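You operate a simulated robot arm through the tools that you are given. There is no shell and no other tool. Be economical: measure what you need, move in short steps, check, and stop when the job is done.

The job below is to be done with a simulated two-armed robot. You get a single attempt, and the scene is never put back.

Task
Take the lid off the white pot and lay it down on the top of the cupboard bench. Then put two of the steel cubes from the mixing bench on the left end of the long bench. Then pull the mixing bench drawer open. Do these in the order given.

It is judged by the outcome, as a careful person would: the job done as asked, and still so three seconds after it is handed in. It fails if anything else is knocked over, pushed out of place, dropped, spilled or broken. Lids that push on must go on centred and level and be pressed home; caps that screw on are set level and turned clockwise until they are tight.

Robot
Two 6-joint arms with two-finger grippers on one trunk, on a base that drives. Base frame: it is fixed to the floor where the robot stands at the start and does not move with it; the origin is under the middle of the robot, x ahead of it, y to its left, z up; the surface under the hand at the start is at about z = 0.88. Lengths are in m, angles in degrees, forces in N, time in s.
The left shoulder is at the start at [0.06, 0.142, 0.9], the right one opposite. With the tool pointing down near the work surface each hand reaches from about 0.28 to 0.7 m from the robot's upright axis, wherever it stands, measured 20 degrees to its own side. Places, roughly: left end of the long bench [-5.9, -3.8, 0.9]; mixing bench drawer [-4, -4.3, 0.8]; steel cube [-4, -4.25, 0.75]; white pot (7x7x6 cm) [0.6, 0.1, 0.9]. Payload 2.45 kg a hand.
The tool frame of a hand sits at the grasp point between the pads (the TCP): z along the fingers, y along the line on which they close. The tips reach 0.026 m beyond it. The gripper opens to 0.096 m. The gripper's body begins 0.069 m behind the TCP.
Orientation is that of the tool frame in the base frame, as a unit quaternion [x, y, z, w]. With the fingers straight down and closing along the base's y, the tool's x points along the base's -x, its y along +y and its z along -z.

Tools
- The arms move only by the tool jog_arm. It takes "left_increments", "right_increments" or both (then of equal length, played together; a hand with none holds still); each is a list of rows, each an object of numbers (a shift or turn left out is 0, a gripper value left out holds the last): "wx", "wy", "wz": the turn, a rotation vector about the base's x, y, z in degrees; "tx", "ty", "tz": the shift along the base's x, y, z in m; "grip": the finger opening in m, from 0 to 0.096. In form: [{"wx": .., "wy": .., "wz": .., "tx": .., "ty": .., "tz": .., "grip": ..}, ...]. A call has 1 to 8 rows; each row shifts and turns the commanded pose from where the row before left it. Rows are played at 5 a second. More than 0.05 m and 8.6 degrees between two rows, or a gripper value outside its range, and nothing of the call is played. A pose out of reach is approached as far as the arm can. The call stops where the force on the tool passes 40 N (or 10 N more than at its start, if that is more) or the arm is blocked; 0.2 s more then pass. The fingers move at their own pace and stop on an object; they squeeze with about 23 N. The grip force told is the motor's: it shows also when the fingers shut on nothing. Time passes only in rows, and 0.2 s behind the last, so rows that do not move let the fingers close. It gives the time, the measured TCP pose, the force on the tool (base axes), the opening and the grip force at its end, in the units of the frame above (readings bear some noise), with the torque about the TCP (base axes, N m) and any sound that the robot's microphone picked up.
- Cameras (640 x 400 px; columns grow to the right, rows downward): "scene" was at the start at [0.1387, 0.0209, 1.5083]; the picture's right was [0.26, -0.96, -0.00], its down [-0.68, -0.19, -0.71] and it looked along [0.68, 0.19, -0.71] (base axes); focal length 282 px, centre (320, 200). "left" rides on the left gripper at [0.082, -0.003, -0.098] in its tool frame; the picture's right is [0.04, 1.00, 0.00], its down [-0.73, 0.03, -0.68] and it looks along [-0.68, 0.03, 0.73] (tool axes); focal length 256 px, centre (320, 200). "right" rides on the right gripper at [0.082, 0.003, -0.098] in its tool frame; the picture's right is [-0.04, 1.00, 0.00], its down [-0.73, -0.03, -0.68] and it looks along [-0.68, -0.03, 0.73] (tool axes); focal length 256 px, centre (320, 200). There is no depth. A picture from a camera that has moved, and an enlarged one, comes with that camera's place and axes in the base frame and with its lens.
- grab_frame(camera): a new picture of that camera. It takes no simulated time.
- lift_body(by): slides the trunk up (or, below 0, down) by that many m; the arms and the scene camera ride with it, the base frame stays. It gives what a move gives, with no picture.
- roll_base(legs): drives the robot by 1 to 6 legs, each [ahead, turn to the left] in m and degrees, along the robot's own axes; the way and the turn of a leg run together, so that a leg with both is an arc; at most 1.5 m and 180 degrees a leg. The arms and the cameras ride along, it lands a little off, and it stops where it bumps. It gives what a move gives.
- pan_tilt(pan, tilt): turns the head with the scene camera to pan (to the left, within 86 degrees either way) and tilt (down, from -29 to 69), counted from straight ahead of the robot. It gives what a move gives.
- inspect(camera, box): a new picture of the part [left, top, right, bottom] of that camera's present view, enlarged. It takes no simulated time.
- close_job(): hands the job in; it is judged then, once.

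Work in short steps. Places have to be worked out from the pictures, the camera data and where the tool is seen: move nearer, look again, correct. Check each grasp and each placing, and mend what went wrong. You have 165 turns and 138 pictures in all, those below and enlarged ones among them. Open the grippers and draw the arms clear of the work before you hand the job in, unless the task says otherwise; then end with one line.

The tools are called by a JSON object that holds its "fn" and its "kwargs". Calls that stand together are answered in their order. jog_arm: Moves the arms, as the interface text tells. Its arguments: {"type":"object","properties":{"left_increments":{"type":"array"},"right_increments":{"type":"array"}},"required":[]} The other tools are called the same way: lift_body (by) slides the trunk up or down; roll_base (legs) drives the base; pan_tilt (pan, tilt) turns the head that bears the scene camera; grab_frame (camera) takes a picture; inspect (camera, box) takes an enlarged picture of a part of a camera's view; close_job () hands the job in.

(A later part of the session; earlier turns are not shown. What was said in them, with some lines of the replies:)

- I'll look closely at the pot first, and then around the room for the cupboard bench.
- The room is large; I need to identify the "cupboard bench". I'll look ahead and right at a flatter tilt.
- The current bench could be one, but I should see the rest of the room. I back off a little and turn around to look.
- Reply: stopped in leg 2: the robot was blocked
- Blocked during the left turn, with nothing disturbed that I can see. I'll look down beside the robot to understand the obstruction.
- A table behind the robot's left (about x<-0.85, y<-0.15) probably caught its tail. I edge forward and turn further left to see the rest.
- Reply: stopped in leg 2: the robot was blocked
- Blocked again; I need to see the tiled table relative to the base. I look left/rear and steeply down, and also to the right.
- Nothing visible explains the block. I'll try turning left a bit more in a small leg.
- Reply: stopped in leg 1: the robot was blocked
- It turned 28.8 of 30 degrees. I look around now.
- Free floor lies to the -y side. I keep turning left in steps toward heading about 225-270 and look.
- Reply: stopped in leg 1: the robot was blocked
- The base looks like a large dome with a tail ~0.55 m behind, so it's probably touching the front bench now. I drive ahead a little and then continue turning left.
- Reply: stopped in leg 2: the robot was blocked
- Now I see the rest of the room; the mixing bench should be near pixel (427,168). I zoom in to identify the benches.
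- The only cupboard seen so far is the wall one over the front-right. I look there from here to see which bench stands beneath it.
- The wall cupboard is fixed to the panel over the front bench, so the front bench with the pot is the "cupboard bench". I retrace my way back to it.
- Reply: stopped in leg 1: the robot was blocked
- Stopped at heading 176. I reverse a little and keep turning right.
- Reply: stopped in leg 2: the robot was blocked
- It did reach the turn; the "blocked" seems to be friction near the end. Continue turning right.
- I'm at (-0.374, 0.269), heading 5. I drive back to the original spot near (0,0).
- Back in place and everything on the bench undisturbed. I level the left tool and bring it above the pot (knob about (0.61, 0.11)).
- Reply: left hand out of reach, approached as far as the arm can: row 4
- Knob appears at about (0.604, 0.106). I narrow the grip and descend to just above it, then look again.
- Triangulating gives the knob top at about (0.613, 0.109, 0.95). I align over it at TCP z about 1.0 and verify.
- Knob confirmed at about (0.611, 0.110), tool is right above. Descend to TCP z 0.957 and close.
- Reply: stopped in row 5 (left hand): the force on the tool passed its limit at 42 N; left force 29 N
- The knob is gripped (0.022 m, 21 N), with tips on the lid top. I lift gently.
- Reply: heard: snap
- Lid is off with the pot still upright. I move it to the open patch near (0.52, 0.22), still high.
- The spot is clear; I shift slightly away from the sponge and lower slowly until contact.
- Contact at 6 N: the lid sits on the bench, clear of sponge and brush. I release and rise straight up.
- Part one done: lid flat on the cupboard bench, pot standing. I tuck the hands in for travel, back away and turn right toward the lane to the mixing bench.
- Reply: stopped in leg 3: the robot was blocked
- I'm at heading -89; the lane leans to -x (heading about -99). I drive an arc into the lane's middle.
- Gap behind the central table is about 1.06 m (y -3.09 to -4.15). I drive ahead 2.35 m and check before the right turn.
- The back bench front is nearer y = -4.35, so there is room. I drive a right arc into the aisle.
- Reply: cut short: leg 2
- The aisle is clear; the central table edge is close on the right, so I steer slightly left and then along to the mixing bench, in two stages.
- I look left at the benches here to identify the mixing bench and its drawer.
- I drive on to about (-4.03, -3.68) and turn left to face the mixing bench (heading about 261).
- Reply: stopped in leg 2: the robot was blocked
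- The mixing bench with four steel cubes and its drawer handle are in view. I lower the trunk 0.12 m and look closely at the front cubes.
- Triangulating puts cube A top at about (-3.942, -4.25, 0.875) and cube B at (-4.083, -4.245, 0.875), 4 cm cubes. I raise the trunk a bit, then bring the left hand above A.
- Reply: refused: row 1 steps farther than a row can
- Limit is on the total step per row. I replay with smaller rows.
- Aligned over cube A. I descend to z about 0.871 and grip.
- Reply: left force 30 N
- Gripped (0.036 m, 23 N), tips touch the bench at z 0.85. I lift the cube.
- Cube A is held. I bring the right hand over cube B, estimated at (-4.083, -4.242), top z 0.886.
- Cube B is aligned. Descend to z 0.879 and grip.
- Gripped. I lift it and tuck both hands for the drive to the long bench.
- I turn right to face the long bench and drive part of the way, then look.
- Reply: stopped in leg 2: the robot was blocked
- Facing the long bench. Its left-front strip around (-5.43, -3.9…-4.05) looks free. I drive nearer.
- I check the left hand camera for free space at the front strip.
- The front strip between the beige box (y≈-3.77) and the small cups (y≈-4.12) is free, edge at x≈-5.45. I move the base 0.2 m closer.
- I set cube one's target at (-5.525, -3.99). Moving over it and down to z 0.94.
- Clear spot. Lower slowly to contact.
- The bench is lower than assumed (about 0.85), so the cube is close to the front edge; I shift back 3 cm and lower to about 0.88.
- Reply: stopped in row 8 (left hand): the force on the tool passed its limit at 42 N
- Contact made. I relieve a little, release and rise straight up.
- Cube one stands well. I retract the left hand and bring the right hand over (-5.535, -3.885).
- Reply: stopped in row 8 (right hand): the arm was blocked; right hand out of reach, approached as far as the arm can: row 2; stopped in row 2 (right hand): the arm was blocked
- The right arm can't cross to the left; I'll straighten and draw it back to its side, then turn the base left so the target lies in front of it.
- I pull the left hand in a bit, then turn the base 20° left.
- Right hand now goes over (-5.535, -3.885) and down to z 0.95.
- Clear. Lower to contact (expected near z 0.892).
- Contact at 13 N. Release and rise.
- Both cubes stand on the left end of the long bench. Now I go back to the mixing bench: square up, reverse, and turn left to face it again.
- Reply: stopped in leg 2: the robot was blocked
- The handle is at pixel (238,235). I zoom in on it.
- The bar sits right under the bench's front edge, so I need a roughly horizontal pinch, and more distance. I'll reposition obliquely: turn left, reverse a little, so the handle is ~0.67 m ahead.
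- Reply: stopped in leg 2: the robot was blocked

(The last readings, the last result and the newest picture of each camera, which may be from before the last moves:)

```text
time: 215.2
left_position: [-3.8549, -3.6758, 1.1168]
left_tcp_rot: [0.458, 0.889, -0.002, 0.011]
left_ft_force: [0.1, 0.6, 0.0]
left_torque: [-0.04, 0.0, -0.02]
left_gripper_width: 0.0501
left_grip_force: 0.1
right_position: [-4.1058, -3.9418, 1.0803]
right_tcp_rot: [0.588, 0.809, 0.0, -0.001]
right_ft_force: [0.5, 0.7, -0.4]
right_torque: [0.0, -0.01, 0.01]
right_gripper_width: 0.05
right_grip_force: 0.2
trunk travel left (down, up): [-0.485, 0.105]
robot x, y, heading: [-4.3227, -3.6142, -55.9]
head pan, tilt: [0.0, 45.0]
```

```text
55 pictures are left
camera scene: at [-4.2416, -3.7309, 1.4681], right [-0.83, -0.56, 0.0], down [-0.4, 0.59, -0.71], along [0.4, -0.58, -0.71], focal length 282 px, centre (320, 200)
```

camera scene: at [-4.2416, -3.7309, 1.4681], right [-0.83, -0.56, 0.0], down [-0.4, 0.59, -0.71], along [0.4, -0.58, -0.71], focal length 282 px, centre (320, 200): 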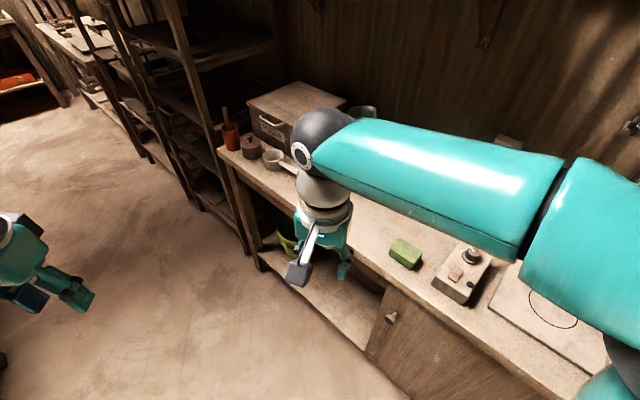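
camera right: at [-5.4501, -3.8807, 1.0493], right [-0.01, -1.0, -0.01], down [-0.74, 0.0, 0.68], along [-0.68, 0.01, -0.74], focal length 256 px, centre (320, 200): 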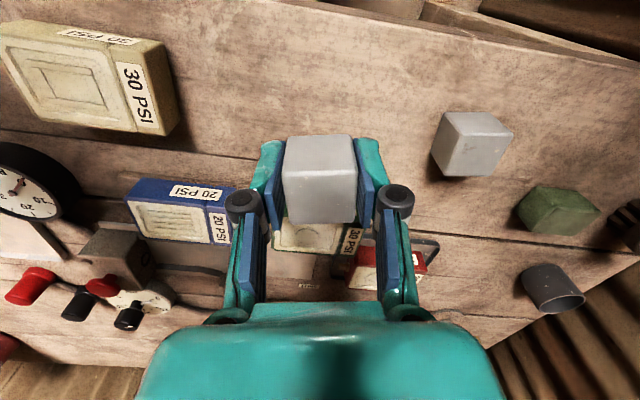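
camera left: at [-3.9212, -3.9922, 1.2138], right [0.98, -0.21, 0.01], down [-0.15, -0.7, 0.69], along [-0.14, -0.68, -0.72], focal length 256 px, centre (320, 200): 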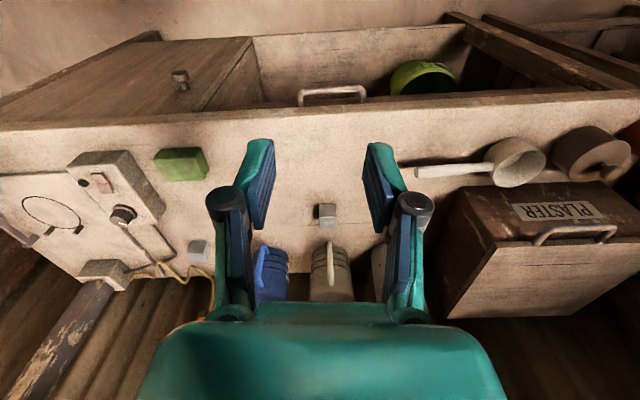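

From here the handle is straight ahead. I move the right hand aside and yaw the left tool +60° (closing direction along the bench normal) as first part of reorienting.

{"fn": "jog_arm", "kwargs": {"left_increments": [{"wz": 7.5}, {"wz": 7.5}, {"wz": 7.5}, {"wz": 7.5}, {"wz": 7.5, "ty": -0.02}, {"wz": 7.5, "ty": -0.02}, {"wz": 7.5, "ty": -0.02}, {"wz": 7.5, "ty": -0.02}], "right_increments": [{"tz": 0.03, "tx": -0.02, "ty": -0.01}, {"tz": 0.03, "tx": -0.02, "ty": -0.01}, {"tx": -0.03, "ty": -0.02}, {"tx": -0.03, "ty": -0.02}, {"tx": -0.03, "ty": -0.02}, {}, {}, {}]}}

{"fn": "jog_arm", "kwargs": {"left_increments": [{"wx": -7.5, "wy": -0.65}, {"wx": -7.5, "wy": -0.65}, {"wx": -7.5, "wy": -0.65}, {"wx": -7.5, "wy": -0.65, "tz": -0.02}, {"wx": -7.5, "wy": -0.65, "tz": -0.02}, {"wx": -7.5, "wy": -0.65, "tz": -0.02}, {"wx": -7.5, "wy": -0.65, "tz": -0.02}, {"wx": -7.5, "wy": -0.65, "tz": -0.02}]}}

{"fn": "grab_frame", "kwargs": {"camera": "left"}}

{"fn": "grab_frame", "kwargs": {"camera": "scene"}}

```text
time: 217.0
left_position: [-3.8547, -3.7571, 1.1195]
left_tcp_rot: [-0.05, 0.999, 0.006, 0.01]
left_ft_force: [-0.1, 0.4, 0.0]
left_torque: [0.03, -0.01, 0.01]
left_gripper_width: 0.05
left_grip_force: 0.1
right_position: [-4.2358, -4.0192, 1.1417]
right_tcp_rot: [0.587, 0.809, -0.001, -0.003]
right_ft_force: [-0.3, 0.2, -0.3]
right_torque: [0.01, 0.03, 0.0]
right_gripper_width: 0.0502
right_grip_force: 0.1
trunk travel left (down, up): [-0.485, 0.105]
robot x, y, heading: [-4.3187, -3.6164, -55.8]
head pan, tilt: [0.0, 45.0]
```

```text
time: 218.8
left_position: [-3.8568, -3.7583, 1.0175]
left_tcp_rot: [-0.049, 0.866, -0.496, 0.028]
left_ft_force: [1.0, -0.1, 0.2]
left_torque: [0.0, -0.01, 0.01]
left_gripper_width: 0.0501
left_grip_force: 0.0
right_position: [-4.2353, -4.0188, 1.1418]
right_tcp_rot: [0.588, 0.809, -0.001, -0.002]
right_ft_force: [0.0, 0.0, 0.3]
right_torque: [-0.01, 0.0, 0.03]
right_gripper_width: 0.05
right_grip_force: 0.0
trunk travel left (down, up): [-0.485, 0.105]
robot x, y, heading: [-4.3192, -3.611, -55.9]
head pan, tilt: [0.0, 45.0]
```

```text
54 pictures are left
camera left: at [-3.947, -3.686, 1.0705], right [-0.1, 0.5, -0.86], down [0.66, 0.68, 0.32], along [0.74, -0.54, -0.39], focal length 256 px, centre (320, 200)
```

left: 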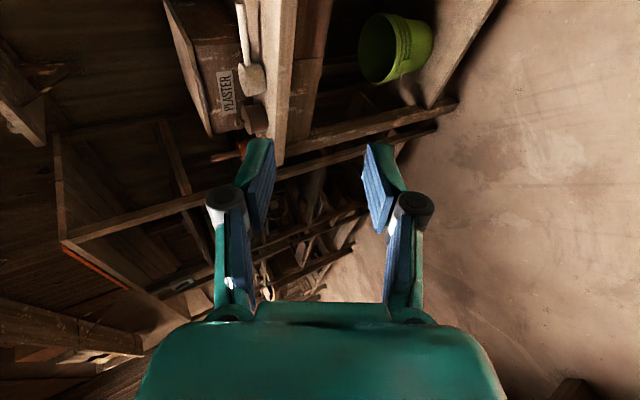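

```text
53 pictures are left
camera scene: at [-4.2412, -3.7312, 1.4681], right [-0.83, -0.56, 0.0], down [-0.4, 0.59, -0.71], along [0.4, -0.59, -0.71], focal length 282 px, centre (320, 200)
```

scene: 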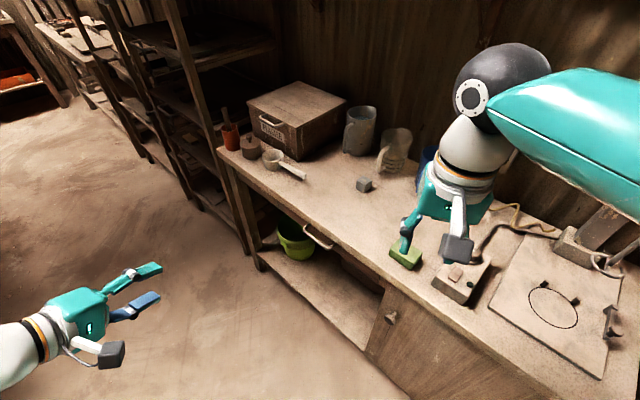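

The left tool now pitches toward the bench. I zoom on the handle from the scene camera.

{"fn": "inspect", "kwargs": {"camera": "scene", "box": [270, 190, 390, 280]}}

```text
4.44 times, centred on (330, 235) of scene
camera zoom: at [-4.2412, -3.7312, 1.4681], right [-0.83, -0.56, 0.0], down [-0.4, 0.59, -0.71], along [0.4, -0.59, -0.71], focal length 1253 px, centre (276, 44)
```

zoom: 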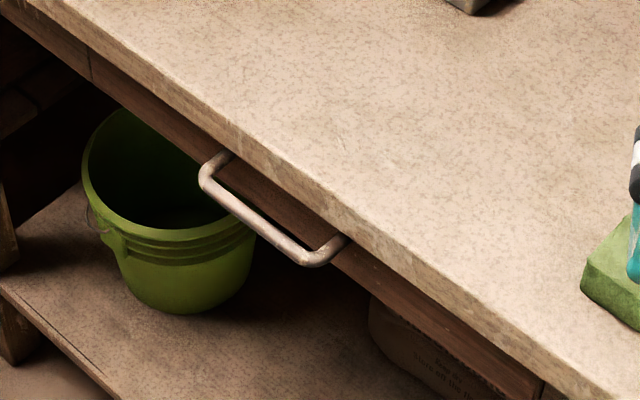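

The bar runs from (-3.886,-4.167) to (-3.992,-4.149) at z≈0.785. I bring the left hand to a standoff 0.1 m in front of it.

{"fn": "jog_arm", "kwargs": {"left_increments": [{"tx": -0.011, "ty": -0.03, "tz": -0.03, "grip": 0.04}, {"tx": -0.011, "ty": -0.035, "tz": -0.03}, {"tx": -0.011, "ty": -0.035, "tz": -0.03}, {"tx": -0.011, "ty": -0.04, "tz": -0.025}, {"tx": -0.012, "ty": -0.04, "tz": -0.025}, {"tx": -0.012, "ty": -0.04, "tz": -0.02}, {"tx": -0.012, "ty": -0.04, "tz": -0.02}, {"tx": -0.01, "ty": -0.04}]}}

{"fn": "grab_frame", "kwargs": {"camera": "left"}}

{"fn": "inspect", "kwargs": {"camera": "scene", "box": [250, 180, 410, 300]}}

```text
time: 220.6
left_position: [-3.9368, -4.0558, 0.8387]
left_tcp_rot: [-0.045, 0.866, -0.498, 0.024]
left_ft_force: [0.6, 0.0, 0.4]
left_torque: [-0.01, 0.02, -0.02]
left_gripper_width: 0.0402
left_grip_force: 0.1
left hand out of reach, approached as far as the arm can: row 2, 8
right_position: [-4.2348, -4.0183, 1.142]
right_tcp_rot: [0.588, 0.809, -0.001, -0.002]
right_ft_force: [0.1, -0.4, -0.4]
right_torque: [-0.01, -0.02, 0.04]
right_gripper_width: 0.0499
right_grip_force: 0.0
trunk travel left (down, up): [-0.485, 0.105]
robot x, y, heading: [-4.319, -3.6146, -55.7]
head pan, tilt: [0.0, 45.0]
```

```text
51 pictures are left
camera left: at [-4.0262, -3.9819, 0.8919], right [-0.09, 0.5, -0.86], down [0.67, 0.67, 0.31], along [0.74, -0.55, -0.39], focal length 256 px, centre (320, 200)
```

left: 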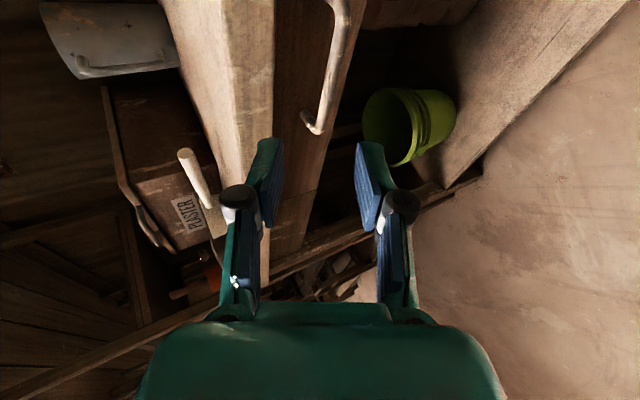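

```text
3.33 times, centred on (330, 240) of scene
camera zoom: at [-4.2414, -3.7317, 1.468], right [-0.83, -0.56, 0.0], down [-0.4, 0.59, -0.71], along [0.4, -0.59, -0.71], focal length 940 px, centre (287, 67)
```

zoom: 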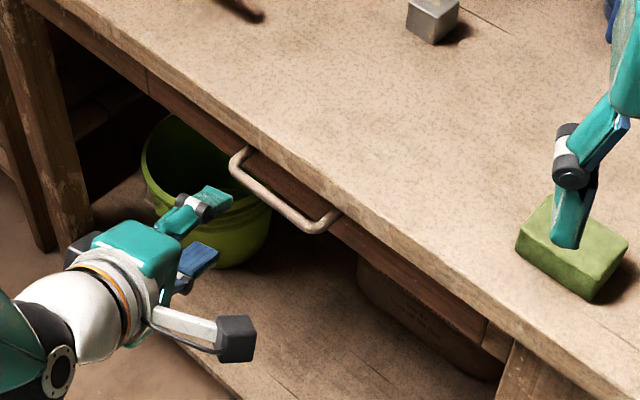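

Handle bar is at z≈0.773. The left arm is at its reach limit, so I retreat the hand slightly and drive the base 0.12 m forward.

{"fn": "jog_arm", "kwargs": {"left_increments": [{"ty": 0.045}, {"ty": 0.045, "tx": -0.02}, {"tx": -0.04}]}}

{"fn": "roll_base", "kwargs": {"legs": [[0.12, 0]]}}

```text
time: 221.4
left_position: [-3.9785, -3.9566, 0.8316]
left_tcp_rot: [-0.045, 0.865, -0.499, 0.023]
left_ft_force: [-0.2, -0.1, 1.3]
left_torque: [0.0, 0.0, -0.03]
left_gripper_width: 0.0401
left_grip_force: 0.1
left hand out of reach, approached as far as the arm can: row 3
right_position: [-4.2345, -4.0187, 1.1411]
right_tcp_rot: [0.588, 0.809, 0.0, -0.002]
right_ft_force: [-0.3, -0.9, -0.6]
right_torque: [0.0, 0.01, -0.02]
right_gripper_width: 0.0502
right_grip_force: 0.0
trunk travel left (down, up): [-0.485, 0.105]
robot x, y, heading: [-4.3241, -3.6139, -56.0]
head pan, tilt: [0.0, 45.0]
```

```text
time: 222.7
left_position: [-3.9101, -4.0563, 0.8309]
left_tcp_rot: [-0.046, 0.866, -0.498, 0.024]
left_ft_force: [0.6, -0.1, 0.5]
left_torque: [-0.03, 0.02, 0.02]
left_gripper_width: 0.0398
left_grip_force: 0.1
right_position: [-4.1657, -4.1185, 1.1403]
right_tcp_rot: [0.586, 0.81, 0.0, -0.004]
right_ft_force: [0.1, -0.5, -0.3]
right_torque: [0.07, 0.02, -0.01]
right_gripper_width: 0.05
right_grip_force: 0.1
trunk travel left (down, up): [-0.485, 0.105]
robot x, y, heading: [-4.2581, -3.7108, -55.8]
head pan, tilt: [0.0, 45.0]
```

The limit is sideways; pointing the tool nearer the robot's heading will help. I rotate it +20° about vertical and go to a new standoff.

{"fn": "jog_arm", "kwargs": {"left_increments": [{"wz": 6.7}, {"wz": 6.7, "tx": -0.01}, {"wz": 6.6, "tx": -0.014, "ty": -0.01}, {"tx": -0.014, "ty": -0.02, "tz": -0.006}, {"tz": -0.006}, {}]}}

{"fn": "grab_frame", "kwargs": {"camera": "left"}}

{"fn": "inspect", "kwargs": {"camera": "scene", "box": [240, 150, 420, 285]}}

```text
time: 224.1
left_position: [-3.8149, -3.983, 0.7665]
left_tcp_rot: [-0.194, 0.844, -0.489, 0.107]
left_ft_force: [0.8, 0.6, -0.3]
left_torque: [0.04, -0.02, 0.01]
left_gripper_width: 0.0398
left_grip_force: 0.0
left hand out of reach, approached as far as the arm can: row 1, 2, 3, 4
right_position: [-4.1683, -4.1179, 1.1413]
right_tcp_rot: [0.587, 0.81, -0.001, -0.002]
right_ft_force: [0.8, -0.8, 0.3]
right_torque: [0.01, 0.04, 0.0]
right_gripper_width: 0.0499
right_grip_force: 0.1
trunk travel left (down, up): [-0.485, 0.105]
robot x, y, heading: [-4.2518, -3.7153, -55.6]
head pan, tilt: [0.0, 45.0]
```

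```text
49 pictures are left
camera left: at [-3.9243, -3.9435, 0.8199], right [-0.26, 0.43, -0.87], down [0.4, 0.86, 0.31], along [0.88, -0.27, -0.39], focal length 256 px, centre (320, 200)
```

left: 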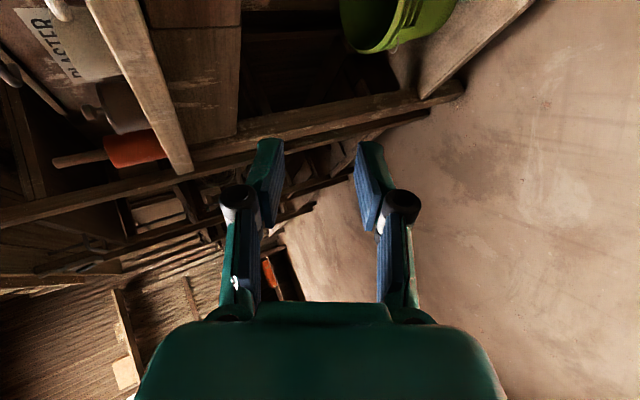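

```text
2.96 times, centred on (330, 218) of scene
camera zoom: at [-4.175, -3.8295, 1.4681], right [-0.83, -0.56, 0.0], down [-0.4, 0.58, -0.71], along [0.4, -0.58, -0.71], focal length 835 px, centre (290, 148)
```

zoom: 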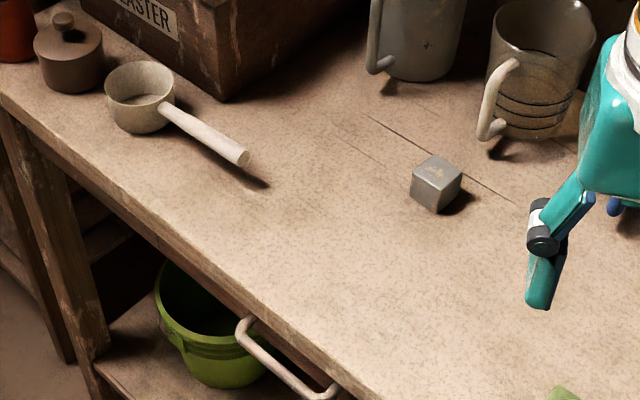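

Rotating that way approached the wrist's roll limit; I go the other way (tool bearing about -105°) and return to standoff.

{"fn": "jog_arm", "kwargs": {"left_increments": [{"wz": -8, "tz": 0.01}, {"wz": -8, "tz": 0.01}, {"wz": -8, "tz": 0.015}, {"wz": -8, "tz": 0.015, "tx": -0.01}, {"wz": -8, "tx": -0.02}, {"tx": -0.03, "ty": -0.02}, {"tx": -0.03, "ty": -0.02}, {}]}}

{"fn": "grab_frame", "kwargs": {"camera": "left"}}

```text
time: 225.9
left_position: [-3.9073, -4.0225, 0.8174]
left_tcp_rot: [0.105, 0.86, -0.495, -0.063]
left_ft_force: [-0.1, 0.0, 0.1]
left_torque: [-0.01, 0.0, 0.04]
left_gripper_width: 0.0401
left_grip_force: 0.0
right_position: [-4.168, -4.116, 1.142]
right_tcp_rot: [0.586, 0.81, 0.0, -0.002]
right_ft_force: [0.3, 0.5, -0.6]
right_torque: [0.03, -0.04, 0.03]
right_gripper_width: 0.0501
right_grip_force: 0.0
trunk travel left (down, up): [-0.485, 0.105]
robot x, y, heading: [-4.2563, -3.7149, -55.7]
head pan, tilt: [0.0, 45.0]
```

```text
47 pictures are left
camera left: at [-3.9663, -3.9239, 0.8704], right [0.08, 0.5, -0.86], down [0.86, 0.41, 0.31], along [0.51, -0.77, -0.39], focal length 256 px, centre (320, 200)
```

left: 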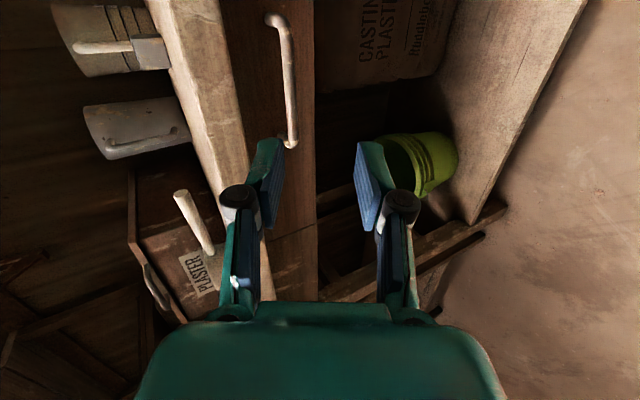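

Consistent estimate: bar mid (-3.94, -4.158, 0.775). I set the grip to 0.03 and move to 6 cm in front along the tool axis, then check.

{"fn": "jog_arm", "kwargs": {"left_increments": [{"tx": -0.009, "ty": -0.039, "tz": -0.003, "grip": 0.03}, {"tx": -0.009, "ty": -0.038, "tz": -0.003}, {}]}}

{"fn": "grab_frame", "kwargs": {"camera": "left"}}

```text
time: 226.7
left_position: [-3.9234, -4.0996, 0.8118]
left_tcp_rot: [0.104, 0.86, -0.496, -0.063]
left_ft_force: [0.0, 0.0, -0.3]
left_torque: [-0.02, -0.05, -0.02]
left_gripper_width: 0.03
left_grip_force: 0.1
right_position: [-4.1676, -4.1165, 1.1429]
right_tcp_rot: [0.586, 0.81, 0.0, -0.002]
right_ft_force: [0.0, -0.4, -0.6]
right_torque: [-0.03, -0.01, 0.01]
right_gripper_width: 0.05
right_grip_force: 0.2
trunk travel left (down, up): [-0.485, 0.105]
robot x, y, heading: [-4.2563, -3.7136, -55.7]
head pan, tilt: [0.0, 45.0]
```

```text
46 pictures are left
camera left: at [-3.9817, -4.0007, 0.8649], right [0.08, 0.5, -0.86], down [0.86, 0.41, 0.31], along [0.51, -0.77, -0.39], focal length 256 px, centre (320, 200)
```

left: 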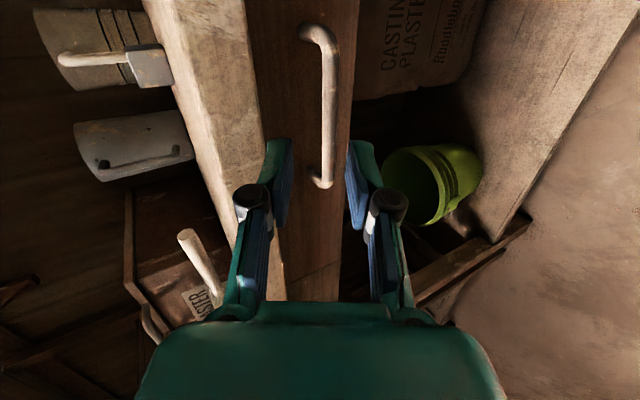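

Bar confirmed at z≈0.773. Approach along the tool axis in small steps.

{"fn": "jog_arm", "kwargs": {"left_increments": [{"tx": -0.005, "ty": -0.017, "tz": -0.011}, {"tx": -0.005, "ty": -0.017, "tz": -0.012}, {"tx": -0.004, "ty": -0.014, "tz": -0.011}, {}]}}

{"fn": "grab_frame", "kwargs": {"camera": "left"}}

{"fn": "inspect", "kwargs": {"camera": "scene", "box": [210, 190, 370, 310]}}

```text
time: 227.7
left_position: [-3.9378, -4.1457, 0.7762]
left_tcp_rot: [0.105, 0.86, -0.495, -0.063]
left_ft_force: [-0.9, 1.2, -0.4]
left_torque: [-0.01, 0.04, -0.03]
left_gripper_width: 0.03
left_grip_force: 0.0
right_position: [-4.1672, -4.1175, 1.1425]
right_tcp_rot: [0.586, 0.81, 0.0, -0.002]
right_ft_force: [-0.2, -0.2, 0.6]
right_torque: [-0.01, 0.02, 0.02]
right_gripper_width: 0.05
right_grip_force: 0.1
trunk travel left (down, up): [-0.485, 0.105]
robot x, y, heading: [-4.2545, -3.7124, -55.8]
head pan, tilt: [0.0, 45.0]
```

```text
45 pictures are left
camera left: at [-3.9973, -4.0468, 0.8293], right [0.08, 0.5, -0.86], down [0.86, 0.41, 0.31], along [0.51, -0.77, -0.39], focal length 256 px, centre (320, 200)
```

left: 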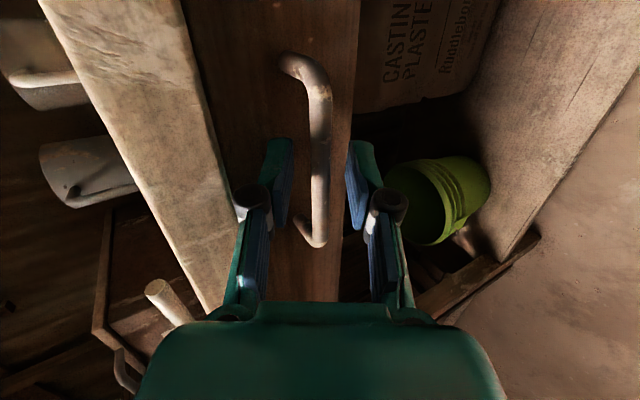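

```text
3.33 times, centred on (290, 250) of scene
camera zoom: at [-4.175, -3.8292, 1.4681], right [-0.83, -0.56, 0.0], down [-0.4, 0.58, -0.71], along [0.4, -0.58, -0.71], focal length 940 px, centre (420, 33)
```

zoom: 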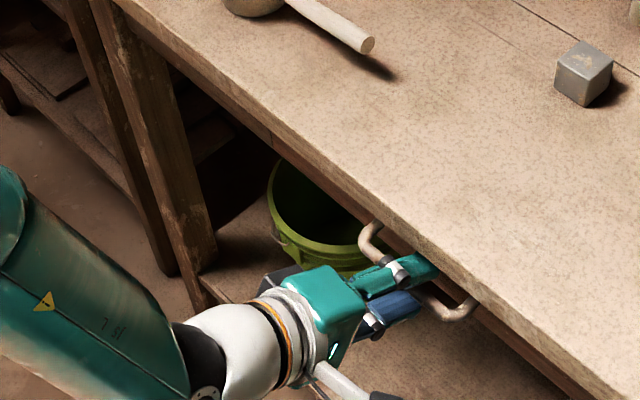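

The bar is between the pads. Close.

{"fn": "jog_arm", "kwargs": {"left_increments": [{"grip": 0.0}, {}, {}, {}]}}

{"fn": "grab_frame", "kwargs": {"camera": "left"}}

```text
time: 228.7
left_position: [-3.9384, -4.1455, 0.777]
left_tcp_rot: [0.104, 0.86, -0.495, -0.063]
left_ft_force: [-0.9, 0.1, 0.0]
left_torque: [0.08, 0.81, 0.54]
left_gripper_width: 0.0114
left_grip_force: 38.4
right_position: [-4.1674, -4.117, 1.1413]
right_tcp_rot: [0.586, 0.81, 0.0, -0.003]
right_ft_force: [-0.3, -0.3, 0.1]
right_torque: [-0.03, 0.01, 0.0]
right_gripper_width: 0.0501
right_grip_force: 0.0
trunk travel left (down, up): [-0.485, 0.105]
robot x, y, heading: [-4.2569, -3.7127, -55.6]
head pan, tilt: [0.0, 45.0]
```

```text
43 pictures are left
camera left: at [-3.9972, -4.0467, 0.8294], right [0.08, 0.5, -0.86], down [0.86, 0.41, 0.31], along [0.51, -0.77, -0.39], focal length 256 px, centre (320, 200)
```

left: 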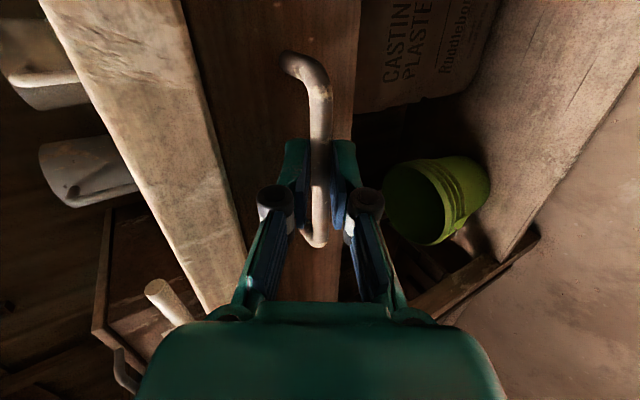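

Gripped the bar. Pull outward along the bench normal (0.167, 0.986), gently.

{"fn": "jog_arm", "kwargs": {"left_increments": [{"tx": 0.0017, "ty": 0.01}, {"tx": 0.002, "ty": 0.012}, {"tx": 0.0025, "ty": 0.015}, {"tx": 0.0025, "ty": 0.015}, {"tx": 0.0025, "ty": 0.015}, {}]}}

{"fn": "grab_frame", "kwargs": {"camera": "left"}}

```text
time: 230.1
left_position: [-3.9264, -4.0817, 0.7753]
left_tcp_rot: [0.105, 0.86, -0.495, -0.065]
left_ft_force: [-8.9, 0.8, -3.5]
left_torque: [0.16, 0.54, 0.92]
left_gripper_width: 0.0112
left_grip_force: 38.3
right_position: [-4.1686, -4.1167, 1.1411]
right_tcp_rot: [0.587, 0.81, -0.001, -0.003]
right_ft_force: [0.1, -0.3, 0.2]
right_torque: [0.0, 0.01, 0.0]
right_gripper_width: 0.0501
right_grip_force: 0.1
trunk travel left (down, up): [-0.485, 0.105]
robot x, y, heading: [-4.2509, -3.7132, -55.8]
head pan, tilt: [0.0, 45.0]
```

```text
42 pictures are left
camera left: at [-3.9866, -3.9818, 0.8297], right [0.08, 0.5, -0.86], down [0.86, 0.4, 0.31], along [0.5, -0.77, -0.4], focal length 256 px, centre (320, 200)
```

left: 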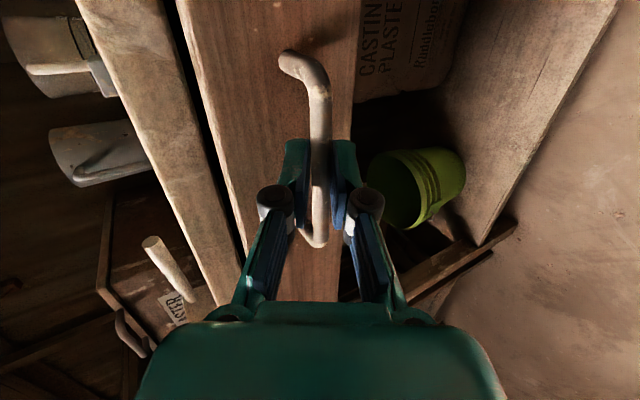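

The drawer is opening (~6.5 cm). Side force suggests a slightly smaller x component; I continue the pull.

{"fn": "jog_arm", "kwargs": {"left_increments": [{"tx": 0.0, "ty": 0.015}, {"tx": 0.0015, "ty": 0.018}, {"tx": 0.0015, "ty": 0.018}, {"tx": 0.002, "ty": 0.018}, {"tx": 0.002, "ty": 0.018}, {}]}}

{"fn": "grab_frame", "kwargs": {"camera": "scene"}}

```text
time: 231.5
left_position: [-3.9151, -3.9964, 0.7763]
left_tcp_rot: [0.1, 0.86, -0.496, -0.061]
left_ft_force: [26.2, -4.2, -5.0]
left_torque: [0.14, 0.29, 1.32]
left_gripper_width: 0.0109
left_grip_force: 38.1
right_position: [-4.1656, -4.1185, 1.1403]
right_tcp_rot: [0.586, 0.81, 0.0, -0.004]
right_ft_force: [-0.2, -0.4, -0.3]
right_torque: [-0.01, -0.01, 0.01]
right_gripper_width: 0.05
right_grip_force: 0.0
trunk travel left (down, up): [-0.485, 0.105]
robot x, y, heading: [-4.2531, -3.7107, -55.9]
head pan, tilt: [0.0, 45.0]
```

```text
41 pictures are left
camera scene: at [-4.1715, -3.8307, 1.4678], right [-0.83, -0.56, 0.0], down [-0.4, 0.59, -0.71], along [0.4, -0.58, -0.71], focal length 282 px, centre (320, 200)
```

scene: 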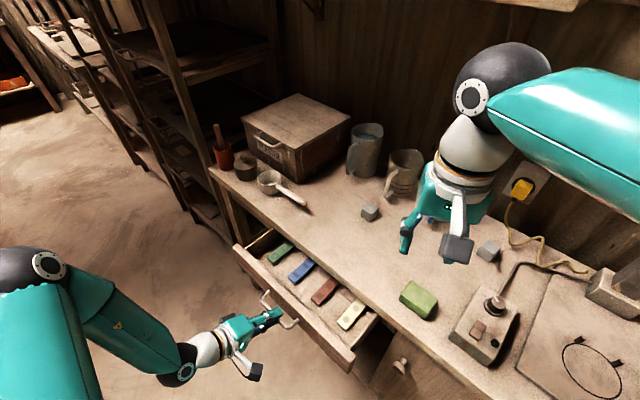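

Open about 15 cm with contents visible. I relieve the side force and pull 4 cm more.

{"fn": "jog_arm", "kwargs": {"left_increments": [{"tx": 0.006, "ty": 0.01}, {"tx": 0.0035, "ty": 0.015}, {"tx": 0.003, "ty": 0.015}, {}]}}

```text
time: 232.5
left_position: [-3.9082, -3.9553, 0.7765]
left_tcp_rot: [0.105, 0.862, -0.492, -0.068]
left_ft_force: [-9.9, 0.1, -30.6]
left_torque: [0.5, 0.49, 0.91]
left_gripper_width: 0.0111
left_grip_force: 38.1
right_position: [-4.1663, -4.1184, 1.1414]
right_tcp_rot: [0.587, 0.81, 0.0, -0.002]
right_ft_force: [0.1, -0.7, 0.4]
right_torque: [0.02, 0.0, -0.03]
right_gripper_width: 0.05
right_grip_force: 0.0
trunk travel left (down, up): [-0.485, 0.105]
robot x, y, heading: [-4.2556, -3.7102, -55.9]
head pan, tilt: [0.0, 45.0]
```

Open 19 cm; a downward load appears, so I stop here, relieve slightly, release and back off along the tool axis.

{"fn": "jog_arm", "kwargs": {"left_increments": [{"tz": -0.002}, {}, {"grip": 0.03}, {}, {}]}}

{"fn": "grab_frame", "kwargs": {"camera": "left"}}

```text
time: 233.7
left_position: [-3.9067, -3.954, 0.7767]
left_tcp_rot: [0.105, 0.86, -0.496, -0.063]
left_ft_force: [-0.7, -1.0, 0.3]
left_torque: [0.02, 0.0, 0.0]
left_gripper_width: 0.0299
left_grip_force: 0.0
right_position: [-4.1674, -4.1184, 1.1411]
right_tcp_rot: [0.587, 0.81, 0.0, -0.004]
right_ft_force: [-0.4, 0.7, -0.4]
right_torque: [0.0, 0.02, -0.02]
right_gripper_width: 0.05
right_grip_force: 0.2
trunk travel left (down, up): [-0.485, 0.105]
robot x, y, heading: [-4.2527, -3.7105, -55.8]
head pan, tilt: [0.0, 45.0]
```

```text
40 pictures are left
camera left: at [-3.9655, -3.8553, 0.8297], right [0.08, 0.5, -0.86], down [0.86, 0.41, 0.31], along [0.51, -0.77, -0.39], focal length 256 px, centre (320, 200)
```

left: 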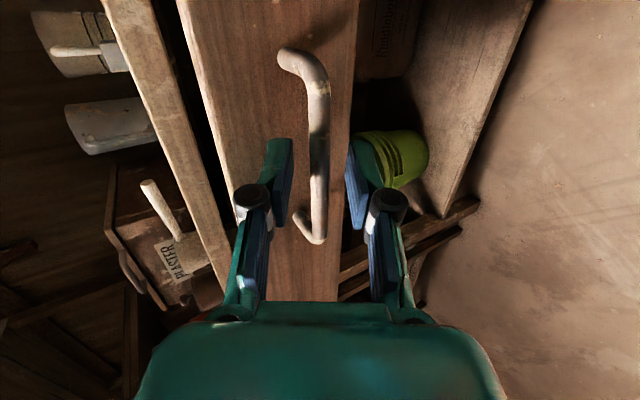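

Released cleanly with the bar centred between the fingers. Back off along the tool axis, then sideways into the open.

{"fn": "jog_arm", "kwargs": {"left_increments": [{"tx": 0.005, "ty": 0.02, "tz": 0.012}, {"tx": 0.005, "ty": 0.02, "tz": 0.012}, {"tx": 0.02, "ty": 0.03, "tz": 0.02}, {"tx": 0.03, "ty": 0.025, "tz": 0.025}, {"tx": 0.03, "tz": 0.03}, {"tx": 0.02, "tz": 0.04}, {"tz": 0.04}, {}]}}

{"fn": "grab_frame", "kwargs": {"camera": "scene"}}

```text
time: 235.5
left_position: [-3.79, -3.8622, 0.9533]
left_tcp_rot: [0.104, 0.86, -0.495, -0.062]
left_ft_force: [0.2, -0.6, 0.0]
left_torque: [-0.01, -0.01, 0.03]
left_gripper_width: 0.03
left_grip_force: 0.1
left hand out of reach, approached as far as the arm can: row 2
right_position: [-4.1668, -4.1175, 1.1425]
right_tcp_rot: [0.586, 0.81, 0.0, -0.002]
right_ft_force: [0.3, 0.0, 0.3]
right_torque: [-0.01, 0.01, 0.03]
right_gripper_width: 0.05
right_grip_force: 0.0
trunk travel left (down, up): [-0.485, 0.105]
robot x, y, heading: [-4.2538, -3.7103, -55.9]
head pan, tilt: [0.0, 45.0]
```

```text
39 pictures are left
camera scene: at [-4.1744, -3.8294, 1.468], right [-0.83, -0.56, 0.0], down [-0.4, 0.58, -0.71], along [0.4, -0.58, -0.71], focal length 282 px, centre (320, 200)
```

scene: 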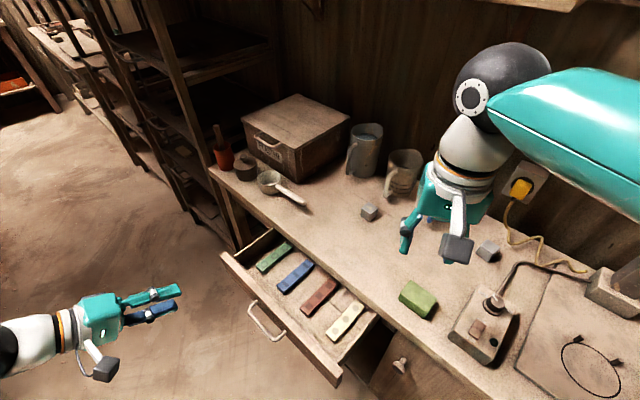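

The drawer stands open and everything else is undisturbed. I draw the right hand off the bench, open both grippers, and check finally.

{"fn": "jog_arm", "kwargs": {"left_increments": [{"grip": 0.096}, {}, {}, {}], "right_increments": [{"tz": 0.03}, {"ty": 0.04, "tz": 0.02}, {"ty": 0.04}, {"ty": 0.02, "grip": 0.096}]}}

{"fn": "pan_tilt", "kwargs": {"pan": -86, "tilt": 30}}

{"fn": "grab_frame", "kwargs": {"camera": "scene"}}

{"fn": "pan_tilt", "kwargs": {"pan": 0, "tilt": 45}}

{"fn": "grab_frame", "kwargs": {"camera": "scene"}}

```text
time: 236.5
left_position: [-3.7908, -3.8624, 0.954]
left_tcp_rot: [0.105, 0.86, -0.496, -0.063]
left_ft_force: [-0.7, -0.5, -0.7]
left_torque: [-0.01, 0.02, 0.0]
left_gripper_width: 0.0959
left_grip_force: 0.0
right_position: [-4.1685, -4.0133, 1.1913]
right_tcp_rot: [0.586, 0.81, -0.001, -0.002]
right_ft_force: [-0.1, 0.4, 0.2]
right_torque: [0.02, -0.03, 0.0]
right_gripper_width: 0.0954
right_grip_force: 0.2
trunk travel left (down, up): [-0.485, 0.105]
robot x, y, heading: [-4.2525, -3.7151, -55.8]
head pan, tilt: [0.0, 45.0]
```

```text
time: 238.1
left_position: [-3.7904, -3.8629, 0.9524]
left_tcp_rot: [0.105, 0.859, -0.497, -0.063]
left_ft_force: [-0.1, -0.3, -0.1]
left_torque: [0.0, -0.01, -0.03]
left_gripper_width: 0.096
left_grip_force: 0.1
right_position: [-4.1682, -4.0138, 1.1921]
right_tcp_rot: [0.586, 0.81, 0.0, -0.002]
right_ft_force: [-0.6, 0.7, 0.0]
right_torque: [-0.02, -0.04, 0.04]
right_gripper_width: 0.0961
right_grip_force: 0.0
trunk travel left (down, up): [-0.485, 0.105]
robot x, y, heading: [-4.2572, -3.7109, -55.4]
head pan, tilt: [-85.9, 30.0]
```

```text
38 pictures are left
camera scene: at [-4.2917, -3.8181, 1.4907], right [-0.62, 0.78, 0.0], down [0.39, 0.31, -0.87], along [-0.68, -0.54, -0.5], focal length 282 px, centre (320, 200)
```

scene: 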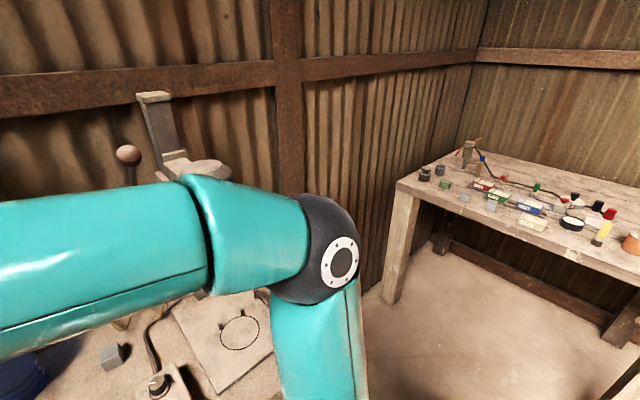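

```text
time: 239.7
left_position: [-3.7914, -3.8614, 0.9525]
left_tcp_rot: [0.105, 0.859, -0.496, -0.063]
left_ft_force: [0.3, -0.2, 0.9]
left_torque: [0.01, 0.0, -0.02]
left_gripper_width: 0.0961
left_grip_force: 0.0
right_position: [-4.1679, -4.013, 1.1912]
right_tcp_rot: [0.587, 0.81, -0.001, -0.002]
right_ft_force: [0.1, 0.6, -1.2]
right_torque: [0.0, -0.01, 0.0]
right_gripper_width: 0.0958
right_grip_force: 0.1
trunk travel left (down, up): [-0.485, 0.105]
robot x, y, heading: [-4.2544, -3.7137, -56.0]
head pan, tilt: [0.0, 45.0]
```

```text
37 pictures are left
camera scene: at [-4.1751, -3.8292, 1.4681], right [-0.83, -0.56, 0.0], down [-0.4, 0.58, -0.71], along [0.4, -0.58, -0.71], focal length 282 px, centre (320, 200)
```

scene: 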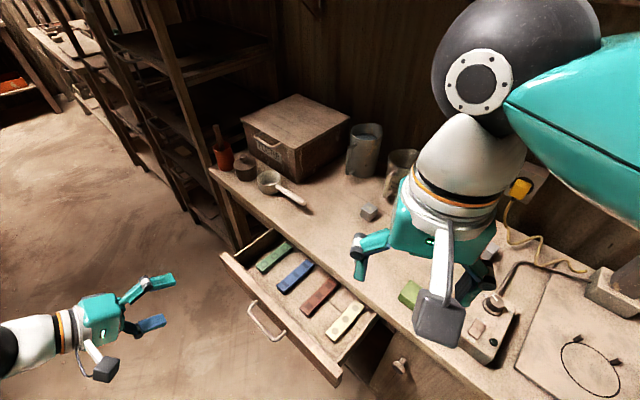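

Both cubes are on the long bench, the drawer is open, and the grippers are open and clear. I hand the job in.

{"fn": "close_job", "kwargs": {}}

```text
The job is handed in.
```

All three parts are done in the order given, and the job is handed in. The pot's lid lies flat on the cupboard bench, which I took to be the bench under the wall cupboard, where the pot stands. Two steel cubes stand on the left end of the long bench, and the mixing bench drawer is pulled open about 19 cm.
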